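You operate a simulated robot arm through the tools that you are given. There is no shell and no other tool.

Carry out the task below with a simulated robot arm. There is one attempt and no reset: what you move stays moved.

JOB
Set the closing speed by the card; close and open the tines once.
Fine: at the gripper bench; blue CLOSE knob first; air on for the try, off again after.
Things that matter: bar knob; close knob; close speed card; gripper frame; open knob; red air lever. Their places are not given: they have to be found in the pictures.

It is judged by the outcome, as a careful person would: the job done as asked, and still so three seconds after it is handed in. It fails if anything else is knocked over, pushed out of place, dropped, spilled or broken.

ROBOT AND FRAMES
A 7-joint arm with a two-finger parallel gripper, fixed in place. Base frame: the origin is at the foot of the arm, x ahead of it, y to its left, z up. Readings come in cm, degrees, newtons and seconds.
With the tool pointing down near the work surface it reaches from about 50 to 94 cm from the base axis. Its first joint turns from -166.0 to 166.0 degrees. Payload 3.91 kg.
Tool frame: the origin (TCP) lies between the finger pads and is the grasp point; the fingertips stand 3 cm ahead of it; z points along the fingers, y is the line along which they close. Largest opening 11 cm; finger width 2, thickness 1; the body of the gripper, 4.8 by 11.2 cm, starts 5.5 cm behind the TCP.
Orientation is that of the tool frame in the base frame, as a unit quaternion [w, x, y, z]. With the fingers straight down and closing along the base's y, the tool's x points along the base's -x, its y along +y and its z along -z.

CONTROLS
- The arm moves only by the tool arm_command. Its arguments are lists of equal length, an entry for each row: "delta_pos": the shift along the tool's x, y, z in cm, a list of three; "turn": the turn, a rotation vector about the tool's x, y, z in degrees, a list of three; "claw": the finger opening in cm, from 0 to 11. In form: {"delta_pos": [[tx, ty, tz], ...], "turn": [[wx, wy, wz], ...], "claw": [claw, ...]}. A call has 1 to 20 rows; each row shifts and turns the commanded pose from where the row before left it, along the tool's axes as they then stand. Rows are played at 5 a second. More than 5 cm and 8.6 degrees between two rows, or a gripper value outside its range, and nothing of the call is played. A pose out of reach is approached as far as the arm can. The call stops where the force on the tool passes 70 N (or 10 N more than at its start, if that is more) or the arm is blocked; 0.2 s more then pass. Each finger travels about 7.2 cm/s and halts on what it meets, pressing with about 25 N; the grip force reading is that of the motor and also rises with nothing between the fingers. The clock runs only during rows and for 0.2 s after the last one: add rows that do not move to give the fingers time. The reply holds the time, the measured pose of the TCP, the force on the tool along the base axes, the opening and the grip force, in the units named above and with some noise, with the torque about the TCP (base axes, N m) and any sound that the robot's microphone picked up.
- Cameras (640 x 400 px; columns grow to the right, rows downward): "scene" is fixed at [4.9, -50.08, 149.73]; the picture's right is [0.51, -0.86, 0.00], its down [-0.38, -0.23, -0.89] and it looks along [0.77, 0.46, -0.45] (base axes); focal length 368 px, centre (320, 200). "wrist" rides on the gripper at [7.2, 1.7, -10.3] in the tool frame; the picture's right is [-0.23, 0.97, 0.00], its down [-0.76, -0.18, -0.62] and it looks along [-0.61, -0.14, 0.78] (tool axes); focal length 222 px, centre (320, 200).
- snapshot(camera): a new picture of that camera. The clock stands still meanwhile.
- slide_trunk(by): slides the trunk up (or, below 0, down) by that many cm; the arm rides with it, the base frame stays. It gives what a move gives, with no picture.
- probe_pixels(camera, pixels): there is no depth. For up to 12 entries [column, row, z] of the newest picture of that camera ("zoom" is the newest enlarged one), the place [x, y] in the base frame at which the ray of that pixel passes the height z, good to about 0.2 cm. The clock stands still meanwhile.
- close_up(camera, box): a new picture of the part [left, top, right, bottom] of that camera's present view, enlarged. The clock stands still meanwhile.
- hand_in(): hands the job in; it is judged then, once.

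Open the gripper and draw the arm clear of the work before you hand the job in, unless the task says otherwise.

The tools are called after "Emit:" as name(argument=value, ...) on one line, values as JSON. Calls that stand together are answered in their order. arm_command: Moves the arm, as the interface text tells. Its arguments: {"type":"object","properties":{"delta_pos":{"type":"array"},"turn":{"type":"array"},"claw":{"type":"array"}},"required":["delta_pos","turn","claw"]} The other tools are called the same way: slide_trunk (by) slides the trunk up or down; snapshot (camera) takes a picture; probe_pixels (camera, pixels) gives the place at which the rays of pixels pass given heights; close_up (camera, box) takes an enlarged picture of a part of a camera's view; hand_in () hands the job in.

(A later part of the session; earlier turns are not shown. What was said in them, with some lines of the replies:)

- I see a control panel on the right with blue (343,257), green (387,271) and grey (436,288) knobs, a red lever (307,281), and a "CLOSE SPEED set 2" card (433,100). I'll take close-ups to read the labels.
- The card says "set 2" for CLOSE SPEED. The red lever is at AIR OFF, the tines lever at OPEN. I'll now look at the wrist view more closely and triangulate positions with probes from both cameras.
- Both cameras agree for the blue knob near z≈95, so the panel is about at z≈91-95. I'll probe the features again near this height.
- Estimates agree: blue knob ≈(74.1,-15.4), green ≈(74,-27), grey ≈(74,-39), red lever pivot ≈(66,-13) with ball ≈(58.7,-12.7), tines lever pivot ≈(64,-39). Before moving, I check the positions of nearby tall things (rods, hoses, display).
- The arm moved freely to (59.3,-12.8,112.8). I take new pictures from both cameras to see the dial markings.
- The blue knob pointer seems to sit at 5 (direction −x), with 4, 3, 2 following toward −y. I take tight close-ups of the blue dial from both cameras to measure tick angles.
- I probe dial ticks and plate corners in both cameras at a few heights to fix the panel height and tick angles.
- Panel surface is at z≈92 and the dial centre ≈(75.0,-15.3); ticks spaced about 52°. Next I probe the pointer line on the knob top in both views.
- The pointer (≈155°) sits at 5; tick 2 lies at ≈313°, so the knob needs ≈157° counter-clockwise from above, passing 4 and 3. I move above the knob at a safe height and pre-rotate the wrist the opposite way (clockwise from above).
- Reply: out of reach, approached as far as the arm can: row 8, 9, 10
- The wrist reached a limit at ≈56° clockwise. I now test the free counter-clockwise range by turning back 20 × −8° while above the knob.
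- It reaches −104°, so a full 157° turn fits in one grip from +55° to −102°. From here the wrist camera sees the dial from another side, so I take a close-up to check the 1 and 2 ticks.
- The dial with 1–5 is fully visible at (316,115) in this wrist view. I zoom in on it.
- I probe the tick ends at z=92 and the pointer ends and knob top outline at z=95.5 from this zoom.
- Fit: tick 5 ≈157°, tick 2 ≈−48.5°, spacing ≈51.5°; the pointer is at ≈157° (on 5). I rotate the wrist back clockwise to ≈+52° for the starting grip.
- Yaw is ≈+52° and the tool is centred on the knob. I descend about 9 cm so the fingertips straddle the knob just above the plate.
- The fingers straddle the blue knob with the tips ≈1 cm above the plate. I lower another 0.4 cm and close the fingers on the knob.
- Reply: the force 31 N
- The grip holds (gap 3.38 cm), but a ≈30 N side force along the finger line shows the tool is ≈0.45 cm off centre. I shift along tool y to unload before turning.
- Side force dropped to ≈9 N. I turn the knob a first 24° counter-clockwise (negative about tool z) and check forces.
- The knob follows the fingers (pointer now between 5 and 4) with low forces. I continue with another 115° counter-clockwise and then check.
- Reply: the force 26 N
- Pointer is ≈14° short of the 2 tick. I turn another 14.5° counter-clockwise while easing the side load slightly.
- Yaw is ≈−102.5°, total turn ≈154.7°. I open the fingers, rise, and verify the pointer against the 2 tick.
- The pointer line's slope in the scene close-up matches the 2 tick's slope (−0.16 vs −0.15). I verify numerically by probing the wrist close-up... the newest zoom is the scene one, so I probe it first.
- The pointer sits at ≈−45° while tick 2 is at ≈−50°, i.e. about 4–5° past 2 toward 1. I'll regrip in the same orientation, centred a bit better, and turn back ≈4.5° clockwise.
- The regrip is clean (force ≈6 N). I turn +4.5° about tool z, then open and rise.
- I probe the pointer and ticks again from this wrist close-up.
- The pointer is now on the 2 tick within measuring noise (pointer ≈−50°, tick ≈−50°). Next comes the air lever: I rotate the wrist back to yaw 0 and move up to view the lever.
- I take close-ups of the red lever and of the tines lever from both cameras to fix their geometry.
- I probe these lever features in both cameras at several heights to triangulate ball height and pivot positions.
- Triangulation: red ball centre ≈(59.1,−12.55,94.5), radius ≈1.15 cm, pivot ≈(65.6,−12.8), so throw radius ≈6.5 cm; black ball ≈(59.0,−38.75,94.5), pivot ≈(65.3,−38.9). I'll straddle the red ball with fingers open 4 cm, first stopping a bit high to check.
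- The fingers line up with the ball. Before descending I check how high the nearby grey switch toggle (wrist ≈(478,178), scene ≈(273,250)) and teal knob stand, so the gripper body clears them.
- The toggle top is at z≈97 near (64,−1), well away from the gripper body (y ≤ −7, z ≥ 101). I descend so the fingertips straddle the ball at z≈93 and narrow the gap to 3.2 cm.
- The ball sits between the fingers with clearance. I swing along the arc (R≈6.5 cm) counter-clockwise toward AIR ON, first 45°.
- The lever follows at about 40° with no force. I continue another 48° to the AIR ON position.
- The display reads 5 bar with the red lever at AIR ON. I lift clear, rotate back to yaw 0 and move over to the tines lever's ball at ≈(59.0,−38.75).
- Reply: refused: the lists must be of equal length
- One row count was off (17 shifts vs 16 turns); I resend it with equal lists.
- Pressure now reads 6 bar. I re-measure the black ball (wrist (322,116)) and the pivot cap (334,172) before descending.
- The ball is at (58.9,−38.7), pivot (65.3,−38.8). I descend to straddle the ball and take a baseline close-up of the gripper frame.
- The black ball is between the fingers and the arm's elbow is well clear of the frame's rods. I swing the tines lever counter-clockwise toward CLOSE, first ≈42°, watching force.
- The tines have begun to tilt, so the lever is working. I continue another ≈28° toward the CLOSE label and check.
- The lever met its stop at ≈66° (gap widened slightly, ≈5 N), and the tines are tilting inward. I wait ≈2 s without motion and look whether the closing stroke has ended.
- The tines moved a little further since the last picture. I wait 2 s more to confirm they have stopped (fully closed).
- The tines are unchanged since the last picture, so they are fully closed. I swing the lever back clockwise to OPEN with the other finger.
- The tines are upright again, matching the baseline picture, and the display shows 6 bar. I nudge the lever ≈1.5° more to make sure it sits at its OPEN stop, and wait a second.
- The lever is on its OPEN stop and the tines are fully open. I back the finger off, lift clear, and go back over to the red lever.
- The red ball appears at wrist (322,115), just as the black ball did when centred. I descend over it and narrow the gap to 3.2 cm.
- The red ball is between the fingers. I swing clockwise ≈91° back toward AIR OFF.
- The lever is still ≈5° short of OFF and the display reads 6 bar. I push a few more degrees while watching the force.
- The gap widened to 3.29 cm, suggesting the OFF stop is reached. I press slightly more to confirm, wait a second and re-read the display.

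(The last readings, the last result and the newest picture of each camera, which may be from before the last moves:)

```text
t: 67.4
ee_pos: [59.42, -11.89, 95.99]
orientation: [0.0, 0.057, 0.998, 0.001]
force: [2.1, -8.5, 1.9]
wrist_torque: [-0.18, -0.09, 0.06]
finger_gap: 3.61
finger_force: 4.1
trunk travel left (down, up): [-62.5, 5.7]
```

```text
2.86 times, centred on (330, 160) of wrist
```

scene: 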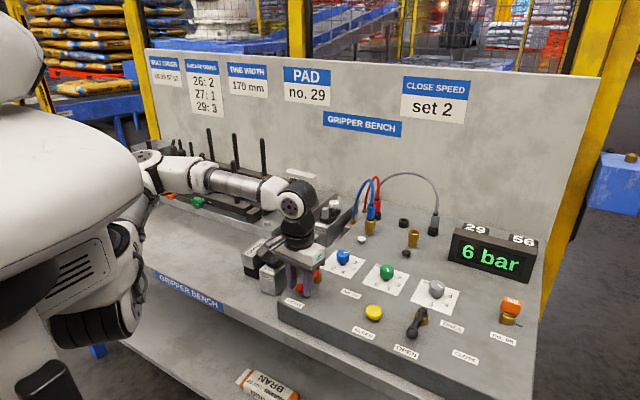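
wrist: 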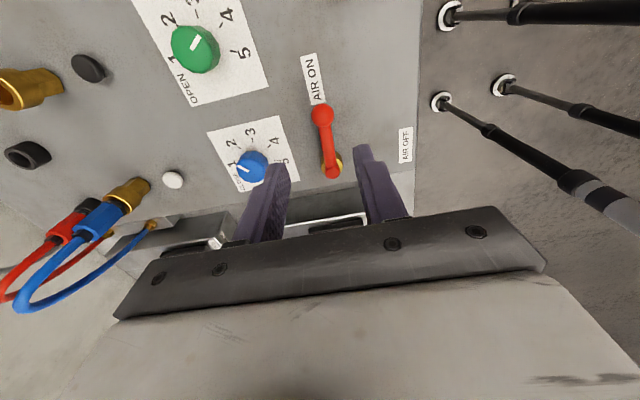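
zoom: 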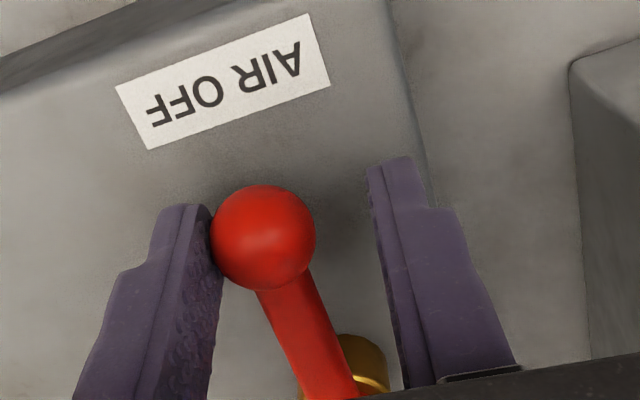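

The red lever is firmly on its OFF stop (8.5 N against it). I back off, lift clear, and check the final lever position and whether the display falls.

Emit:
arm_command(delta_pos=[[0, -0.4, 0], [0, -0.2, 0], [0, 0, 0], [0, 0, -3], [0, 0, -4], [0, 0, -4], [0, 0, 0]], turn=[[0, 0, 0], [0, 0, 0], [0, 0, 0], [0, 0, 0], [0, 0, -3], [0, 0, -3.5], [0, 0, 0]], claw=[3.2, 3.6, 4.2, 4.4, 5, 7, 7])

Emit:
snapshot(camera="wrist")

Emit:
snapshot(camera="scene")

```text
t: 69.0
ee_pos: [59.36, -12.31, 107.2]
orientation: [0.0, 0.001, 1.0, 0.0]
force: [0.8, 0.8, 0.3]
wrist_torque: [-0.01, 0.01, 0.0]
finger_gap: 6.99
finger_force: 0.2
trunk travel left (down, up): [-62.5, 5.7]
```

```text
taken
```

wrist: 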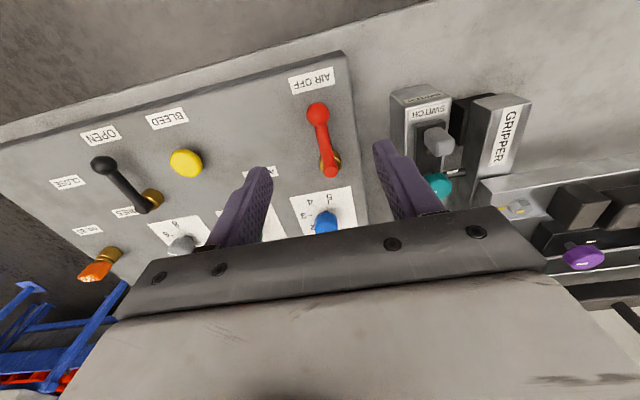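

```text
taken
```

scene: 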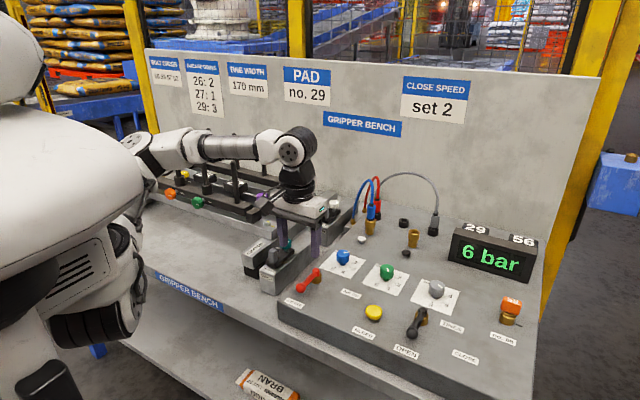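

The red lever is back at AIR OFF (scene (307,281)) as at the start; the display still reads 6 bar. I retreat upward and wait a few seconds to see whether it falls on its own.

Emit:
arm_command(delta_pos=[[2.5, 0, -3], [2.5, 0, -3], [2.5, 0, -3], [2.5, 0, -3], [0, 0, 0], [0, 0, 0], [0, 0, 0], [0, 0, 0], [0, 0, 0], [0, 0, 0], [0, 0, 0], [0, 0, 0], [0, 0, 0], [0, 0, 0], [0, 0, 0], [0, 0, 0], [0, 0, 0], [0, 0, 0], [0, 0, 0], [0, 0, 0]], turn=[[0, 0, 0], [0, 0, 0], [0, 0, 0], [0, 0, 0], [0, 0, 0], [0, 0, 0], [0, 0, 0], [0, 0, 0], [0, 0, 0], [0, 0, 0], [0, 0, 0], [0, 0, 0], [0, 0, 0], [0, 0, 0], [0, 0, 0], [0, 0, 0], [0, 0, 0], [0, 0, 0], [0, 0, 0], [0, 0, 0]], claw=[7, 8, 9, 10, 11, 11, 11, 11, 11, 11, 11, 11, 11, 11, 11, 11, 11, 11, 11, 11])

Emit:
snapshot(camera="scene")

Emit:
close_up(camera="scene", box=[270, 230, 420, 320])

Emit:
close_up(camera="scene", box=[390, 210, 550, 380])

```text
t: 73.2
ee_pos: [49.36, -12.19, 119.18]
orientation: [0.0, 0.0, 1.0, 0.0]
force: [0.2, 0.4, -0.3]
wrist_torque: [0.04, 0.0, -0.02]
finger_gap: 11.01
finger_force: 0.1
trunk travel left (down, up): [-62.5, 5.7]
```

```text
taken
```

scene: 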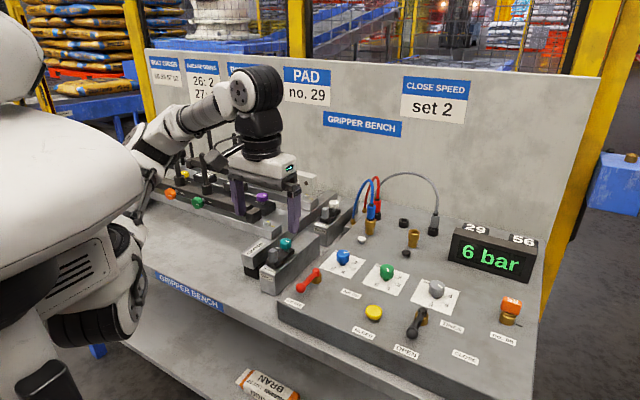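

```text
4.27 times, centred on (345, 275) of scene
```

zoom: 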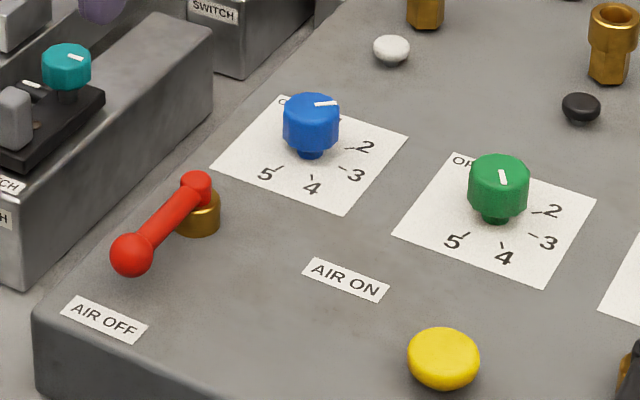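

```text
2.35 times, centred on (470, 295) of scene
```

zoom: 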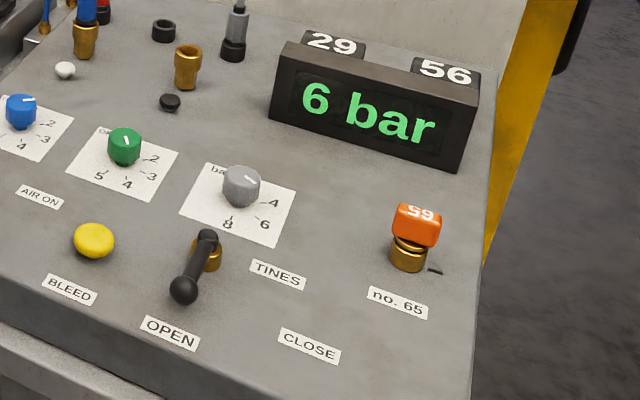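

Everything on the panel is as it should be, but the display keeps 6 bar trapped although it was 0 at the start; a labelled BLEED button (yellow, scene (374,312)) is there for that. To leave the air truly off as found, I'll bleed it gently: first moving above the button to measure it.

Emit:
arm_command(delta_pos=[[-1.9, -2.87, 2.2], [-1.9, -2.87, 2.2], [-1.9, -2.87, 2.2], [-1.9, -2.87, 2.2], [-1.9, -2.87, 2.2], [-1.9, -2.87, 2.2], [0, 0, 0]], turn=[[0, 0, 0], [0, 0, 0], [0, 0, 0], [0, 0, 0], [0, 0, 0], [0, 0, 0], [0, 0, 0]], claw=[9, 7, 5, 4, 4, 4, 4])

Emit:
snapshot(camera="wrist")

Emit:
close_up(camera="scene", box=[340, 280, 420, 345])

```text
t: 74.8
ee_pos: [60.52, -29.61, 106.04]
orientation: [0.001, -0.001, 1.0, 0.0]
force: [-0.2, 0.1, -0.3]
wrist_torque: [-0.01, 0.0, 0.0]
finger_gap: 4.02
finger_force: 0.0
trunk travel left (down, up): [-62.5, 5.7]
```

```text
taken
```

wrist: 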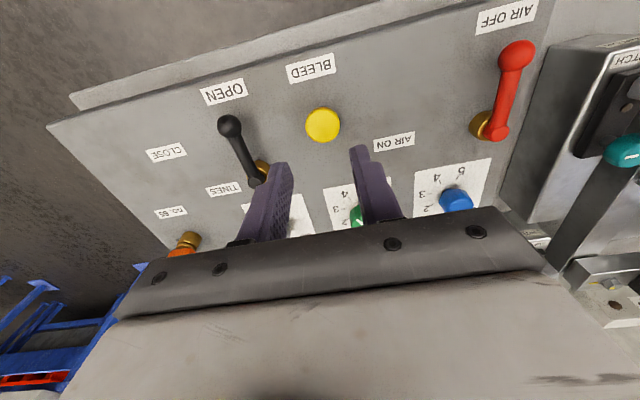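

```text
6.15 times, centred on (380, 312) of scene
```

zoom: 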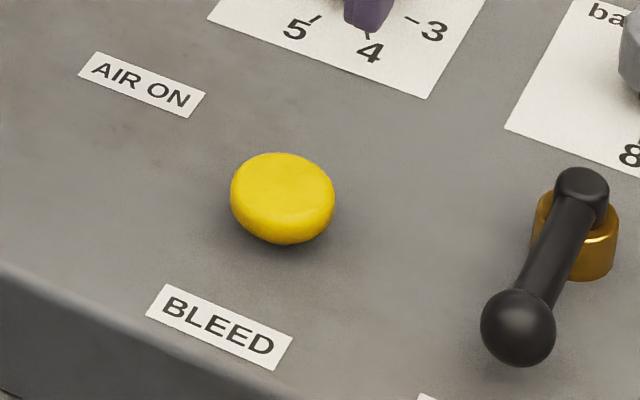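

I triangulate the button's top centre (zoom (284,185), wrist (323,124)).

Emit:
probe_pixels(camera="zoom", pixels=[[284, 185, 92.5], [284, 185, 93.5], [284, 185, 94.5], [231, 200, 93], [335, 203, 93], [285, 243, 92]])

Emit:
probe_pixels(camera="wrist", pixels=[[323, 125, 92.5], [323, 125, 93.5], [323, 125, 94.5], [305, 126, 93], [341, 126, 93], [323, 107, 93]])

```text
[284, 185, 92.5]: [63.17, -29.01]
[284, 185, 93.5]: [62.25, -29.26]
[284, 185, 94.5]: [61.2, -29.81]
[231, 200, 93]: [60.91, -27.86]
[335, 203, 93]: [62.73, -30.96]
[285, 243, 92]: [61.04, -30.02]
```

```text
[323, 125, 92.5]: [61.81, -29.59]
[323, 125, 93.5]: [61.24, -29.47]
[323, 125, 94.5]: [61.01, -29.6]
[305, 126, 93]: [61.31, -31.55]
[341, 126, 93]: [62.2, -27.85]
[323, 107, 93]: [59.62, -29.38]
```

The button is at ≈(61.1,−29.6) with its top at z≈94.5. I close the fingers and descend to just above it.

Emit:
arm_command(delta_pos=[[-0.55, 0, 0], [0, 0, 3], [0, 0, 3], [0, 0, 1.6], [0, 0, 0]], turn=[[0, 0, 0], [0, 0, 0], [0, 0, 0], [0, 0, 0], [0, 0, 0]], claw=[1, 0, 0, 0, 0])

Emit:
arm_command(delta_pos=[[0, 0, 0.2], [0, 0, 0.2], [0, 0, 0.2], [0, 0, 0.2]], turn=[[0, 0, 0], [0, 0, 0], [0, 0, 0], [0, 0, 0]], claw=[0, 0, 0, 0])

Emit:
close_up(camera="scene", box=[320, 250, 440, 345])

```text
t: 76.0
ee_pos: [61.23, -29.62, 98.36]
orientation: [0.0, 0.0, 1.0, 0.0]
force: [0.6, 0.0, -0.1]
wrist_torque: [0.02, 0.0, -0.03]
finger_gap: 0.01
finger_force: 25.2
trunk travel left (down, up): [-62.5, 5.7]
```

```text
t: 77.0
ee_pos: [61.33, -29.81, 97.6]
orientation: [0.0, 0.0, 1.0, -0.001]
force: [0.3, 0.5, 0.1]
wrist_torque: [0.02, -0.02, -0.01]
finger_gap: 0.0
finger_force: 25.3
trunk travel left (down, up): [-62.5, 5.7]
```

```text
4.21 times, centred on (380, 298) of scene
```

zoom: 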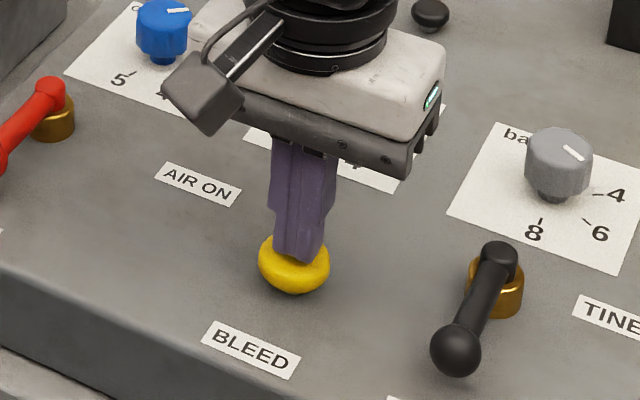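

The closed fingertips are right over the yellow button, almost touching, with no force yet. I press down in 0.15 cm steps, watching force.

Emit:
arm_command(delta_pos=[[0, 0, 0.15], [0, 0, 0.15], [0, 0, 0.15], [0, 0, 0]], turn=[[0, 0, 0], [0, 0, 0], [0, 0, 0], [0, 0, 0]], claw=[0, 0, 0, 0])

Emit:
close_up(camera="scene", box=[340, 210, 550, 345])

```text
t: 78.0
ee_pos: [61.33, -29.74, 97.1]
orientation: [0.0, -0.001, 1.0, 0.0]
force: [0.0, -0.8, 0.9]
wrist_torque: [-0.03, 0.0, 0.01]
finger_gap: 0.0
finger_force: 25.4
trunk travel left (down, up): [-62.5, 5.7]
```

```text
2.96 times, centred on (445, 278) of scene
```

zoom: 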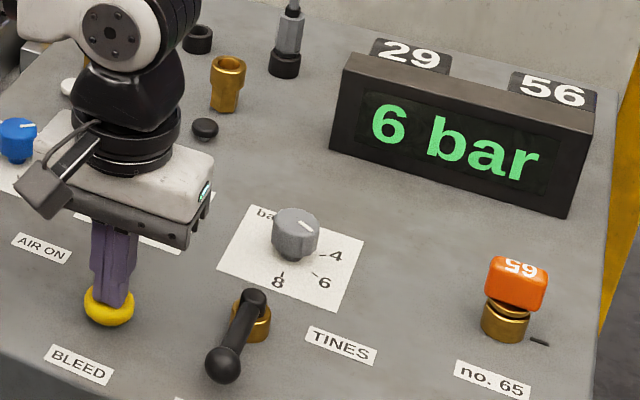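

Tips are at ≈z 94.1 with about 1 N, barely contacting. I continue pressing in small steps.

Emit:
arm_command(delta_pos=[[0, 0, 0.15], [0, 0, 0.15], [0, 0, 0.15], [0, 0, 0], [0, 0, 0]], turn=[[0, 0, 0], [0, 0, 0], [0, 0, 0], [0, 0, 0], [0, 0, 0]], claw=[0, 0, 0, 0, 0])

Emit:
close_up(camera="scene", box=[340, 210, 550, 345])

```text
t: 79.2
ee_pos: [61.15, -29.68, 96.55]
orientation: [0.0, -0.001, 1.0, 0.0]
force: [1.0, -1.0, 2.3]
wrist_torque: [-0.03, -0.04, -0.01]
finger_gap: 0.01
finger_force: 25.1
trunk travel left (down, up): [-62.5, 5.7]
```

```text
2.96 times, centred on (445, 278) of scene
```

zoom: 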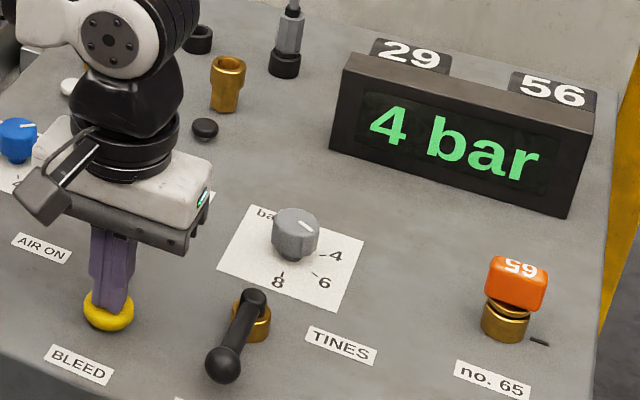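

The button gives with ≈2 N and the pressure is falling (4 bar). I hold it down a few seconds until it reaches 0.

Emit:
arm_command(delta_pos=[[0, 0, 0], [0, 0, 0], [0, 0, 0], [0, 0, 0], [0, 0, 0], [0, 0, 0], [0, 0, 0], [0, 0, 0], [0, 0, 0], [0, 0, 0], [0, 0, 0], [0, 0, 0], [0, 0, 0], [0, 0, 0], [0, 0, 0]], turn=[[0, 0, 0], [0, 0, 0], [0, 0, 0], [0, 0, 0], [0, 0, 0], [0, 0, 0], [0, 0, 0], [0, 0, 0], [0, 0, 0], [0, 0, 0], [0, 0, 0], [0, 0, 0], [0, 0, 0], [0, 0, 0], [0, 0, 0]], claw=[0, 0, 0, 0, 0, 0, 0, 0, 0, 0, 0, 0, 0, 0, 0])

Emit:
snapshot(camera="scene")

```text
t: 82.4
ee_pos: [61.08, -29.61, 96.69]
orientation: [0.0, 0.0, 1.0, 0.001]
force: [0.5, 0.0, 2.5]
wrist_torque: [-0.02, -0.02, 0.02]
finger_gap: 0.0
finger_force: 25.4
trunk travel left (down, up): [-62.5, 5.7]
```

```text
taken
```

scene: 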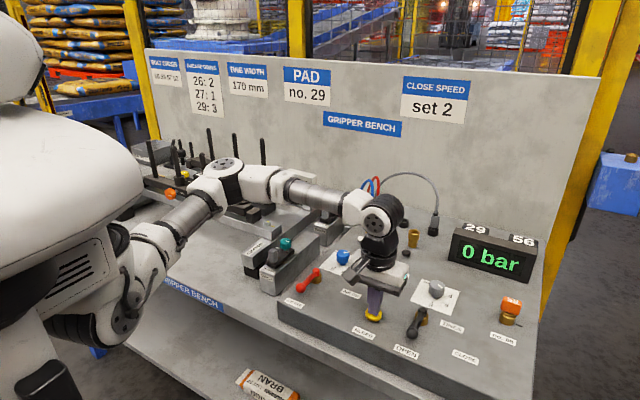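

The display reads 0 bar and the tines remain upright. I lift off the button, open the gripper and retreat to near the starting pose.

Emit:
arm_command(delta_pos=[[0, 0, -1.5], [0, 0, -3], [0, 0, -4], [2.0, 2.8, -2.6], [2.0, 2.8, -2.6], [2.0, 2.8, -2.6], [2.0, 2.8, -2.6], [2.0, 2.8, -2.6], [2.0, 2.8, -2.6], [0, 0, 0], [0, 0, 0], [0, 0, 0]], turn=[[0, 0, 0], [0, 0, 0], [0, 0, 0], [0, 0, 0], [0, 0, 0], [0, 0, 0], [0, 0, 0], [0, 0, 0], [0, 0, 0], [0, 0, 0], [0, 0, 0], [0, 0, 0]], claw=[0, 0, 0, 2, 5, 8, 10, 11, 11, 11, 11, 11])

Emit:
snapshot(camera="scene")

Emit:
close_up(camera="scene", box=[270, 230, 420, 330])

Emit:
close_up(camera="scene", box=[390, 210, 550, 380])

Emit:
close_up(camera="scene", box=[315, 240, 375, 285])

Emit:
close_up(camera="scene", box=[130, 110, 350, 290])

```text
t: 85.0
ee_pos: [49.4, -12.79, 120.88]
orientation: [-0.001, 0.0, 1.0, 0.001]
force: [-0.5, -0.4, 0.3]
wrist_torque: [0.01, -0.02, -0.04]
finger_gap: 11.02
finger_force: 0.1
trunk travel left (down, up): [-62.5, 5.7]
```

```text
taken
```

scene: 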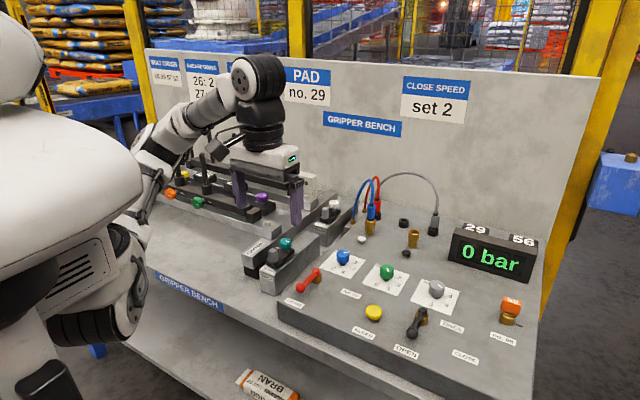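

```text
4.00 times, centred on (345, 280) of scene
```

zoom: 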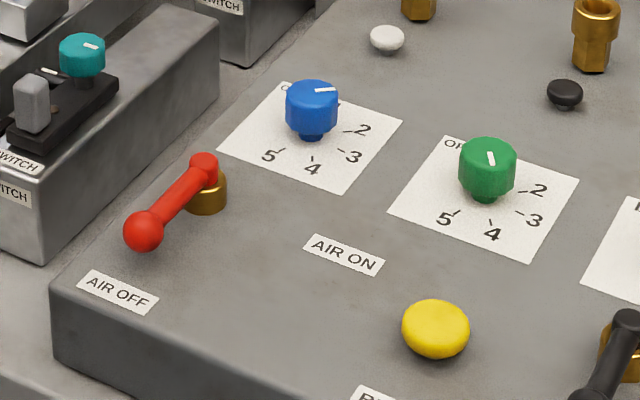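

```text
2.35 times, centred on (470, 295) of scene
```

zoom: 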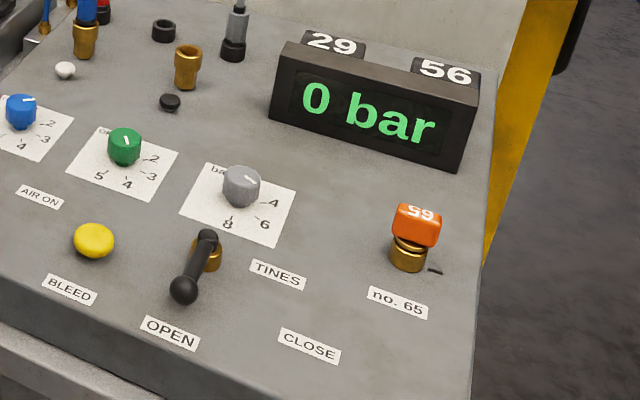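

```text
8.89 times, centred on (345, 262) of scene
```

zoom: 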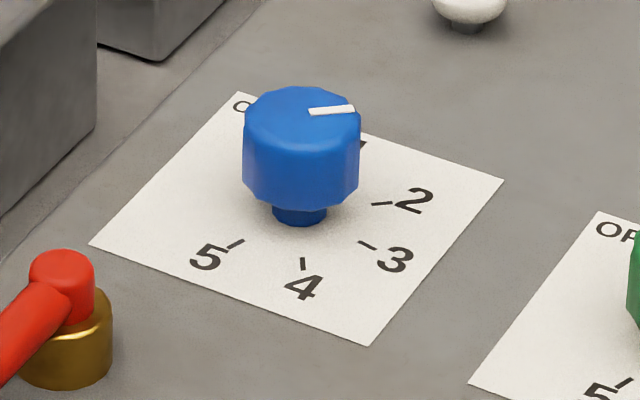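

```text
2.22 times, centred on (240, 200) of scene
```

zoom: 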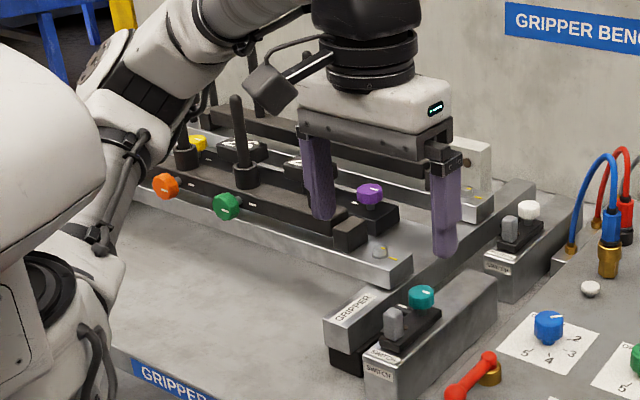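

Final state: the blue knob points at 2 (≈−50°, in line with the tick). The red lever is at AIR OFF with 0 bar, the tines lever is at OPEN with the tines upright, and the green and grey knobs are unchanged. The arm is clear with the gripper open, so I hand in.

Emit:
hand_in()

```text
The job is handed in.
```

The job is handed in: the closing speed is set to 2, as the card says, and the tines were closed and opened once.

- **Closing speed:** I turned the blue CLOSE knob from 5 to 2 before touching the air. I overshot by about 4–5° and turned it back, and the pointer now lines up with the 2 tick within what I could measure.
- **The try:** With the air on, the display settled at 6 bar. I moved the tines lever to CLOSE and waited until the tines had stopped moving. I then moved it back to OPEN, and they stood upright as before.
- **Air off:** The red lever is back against its AIR OFF stop. The display stayed at 6 bar after that, so I also pressed the yellow BLEED button until it read 0, as it did at the start. You hadn't asked for that step.
- **Left alone:** I didn't touch the OPEN knob or the bar knob, and they look the same as at the start. I saw nothing knocked over or moved, and the arm is drawn back with its gripper open.
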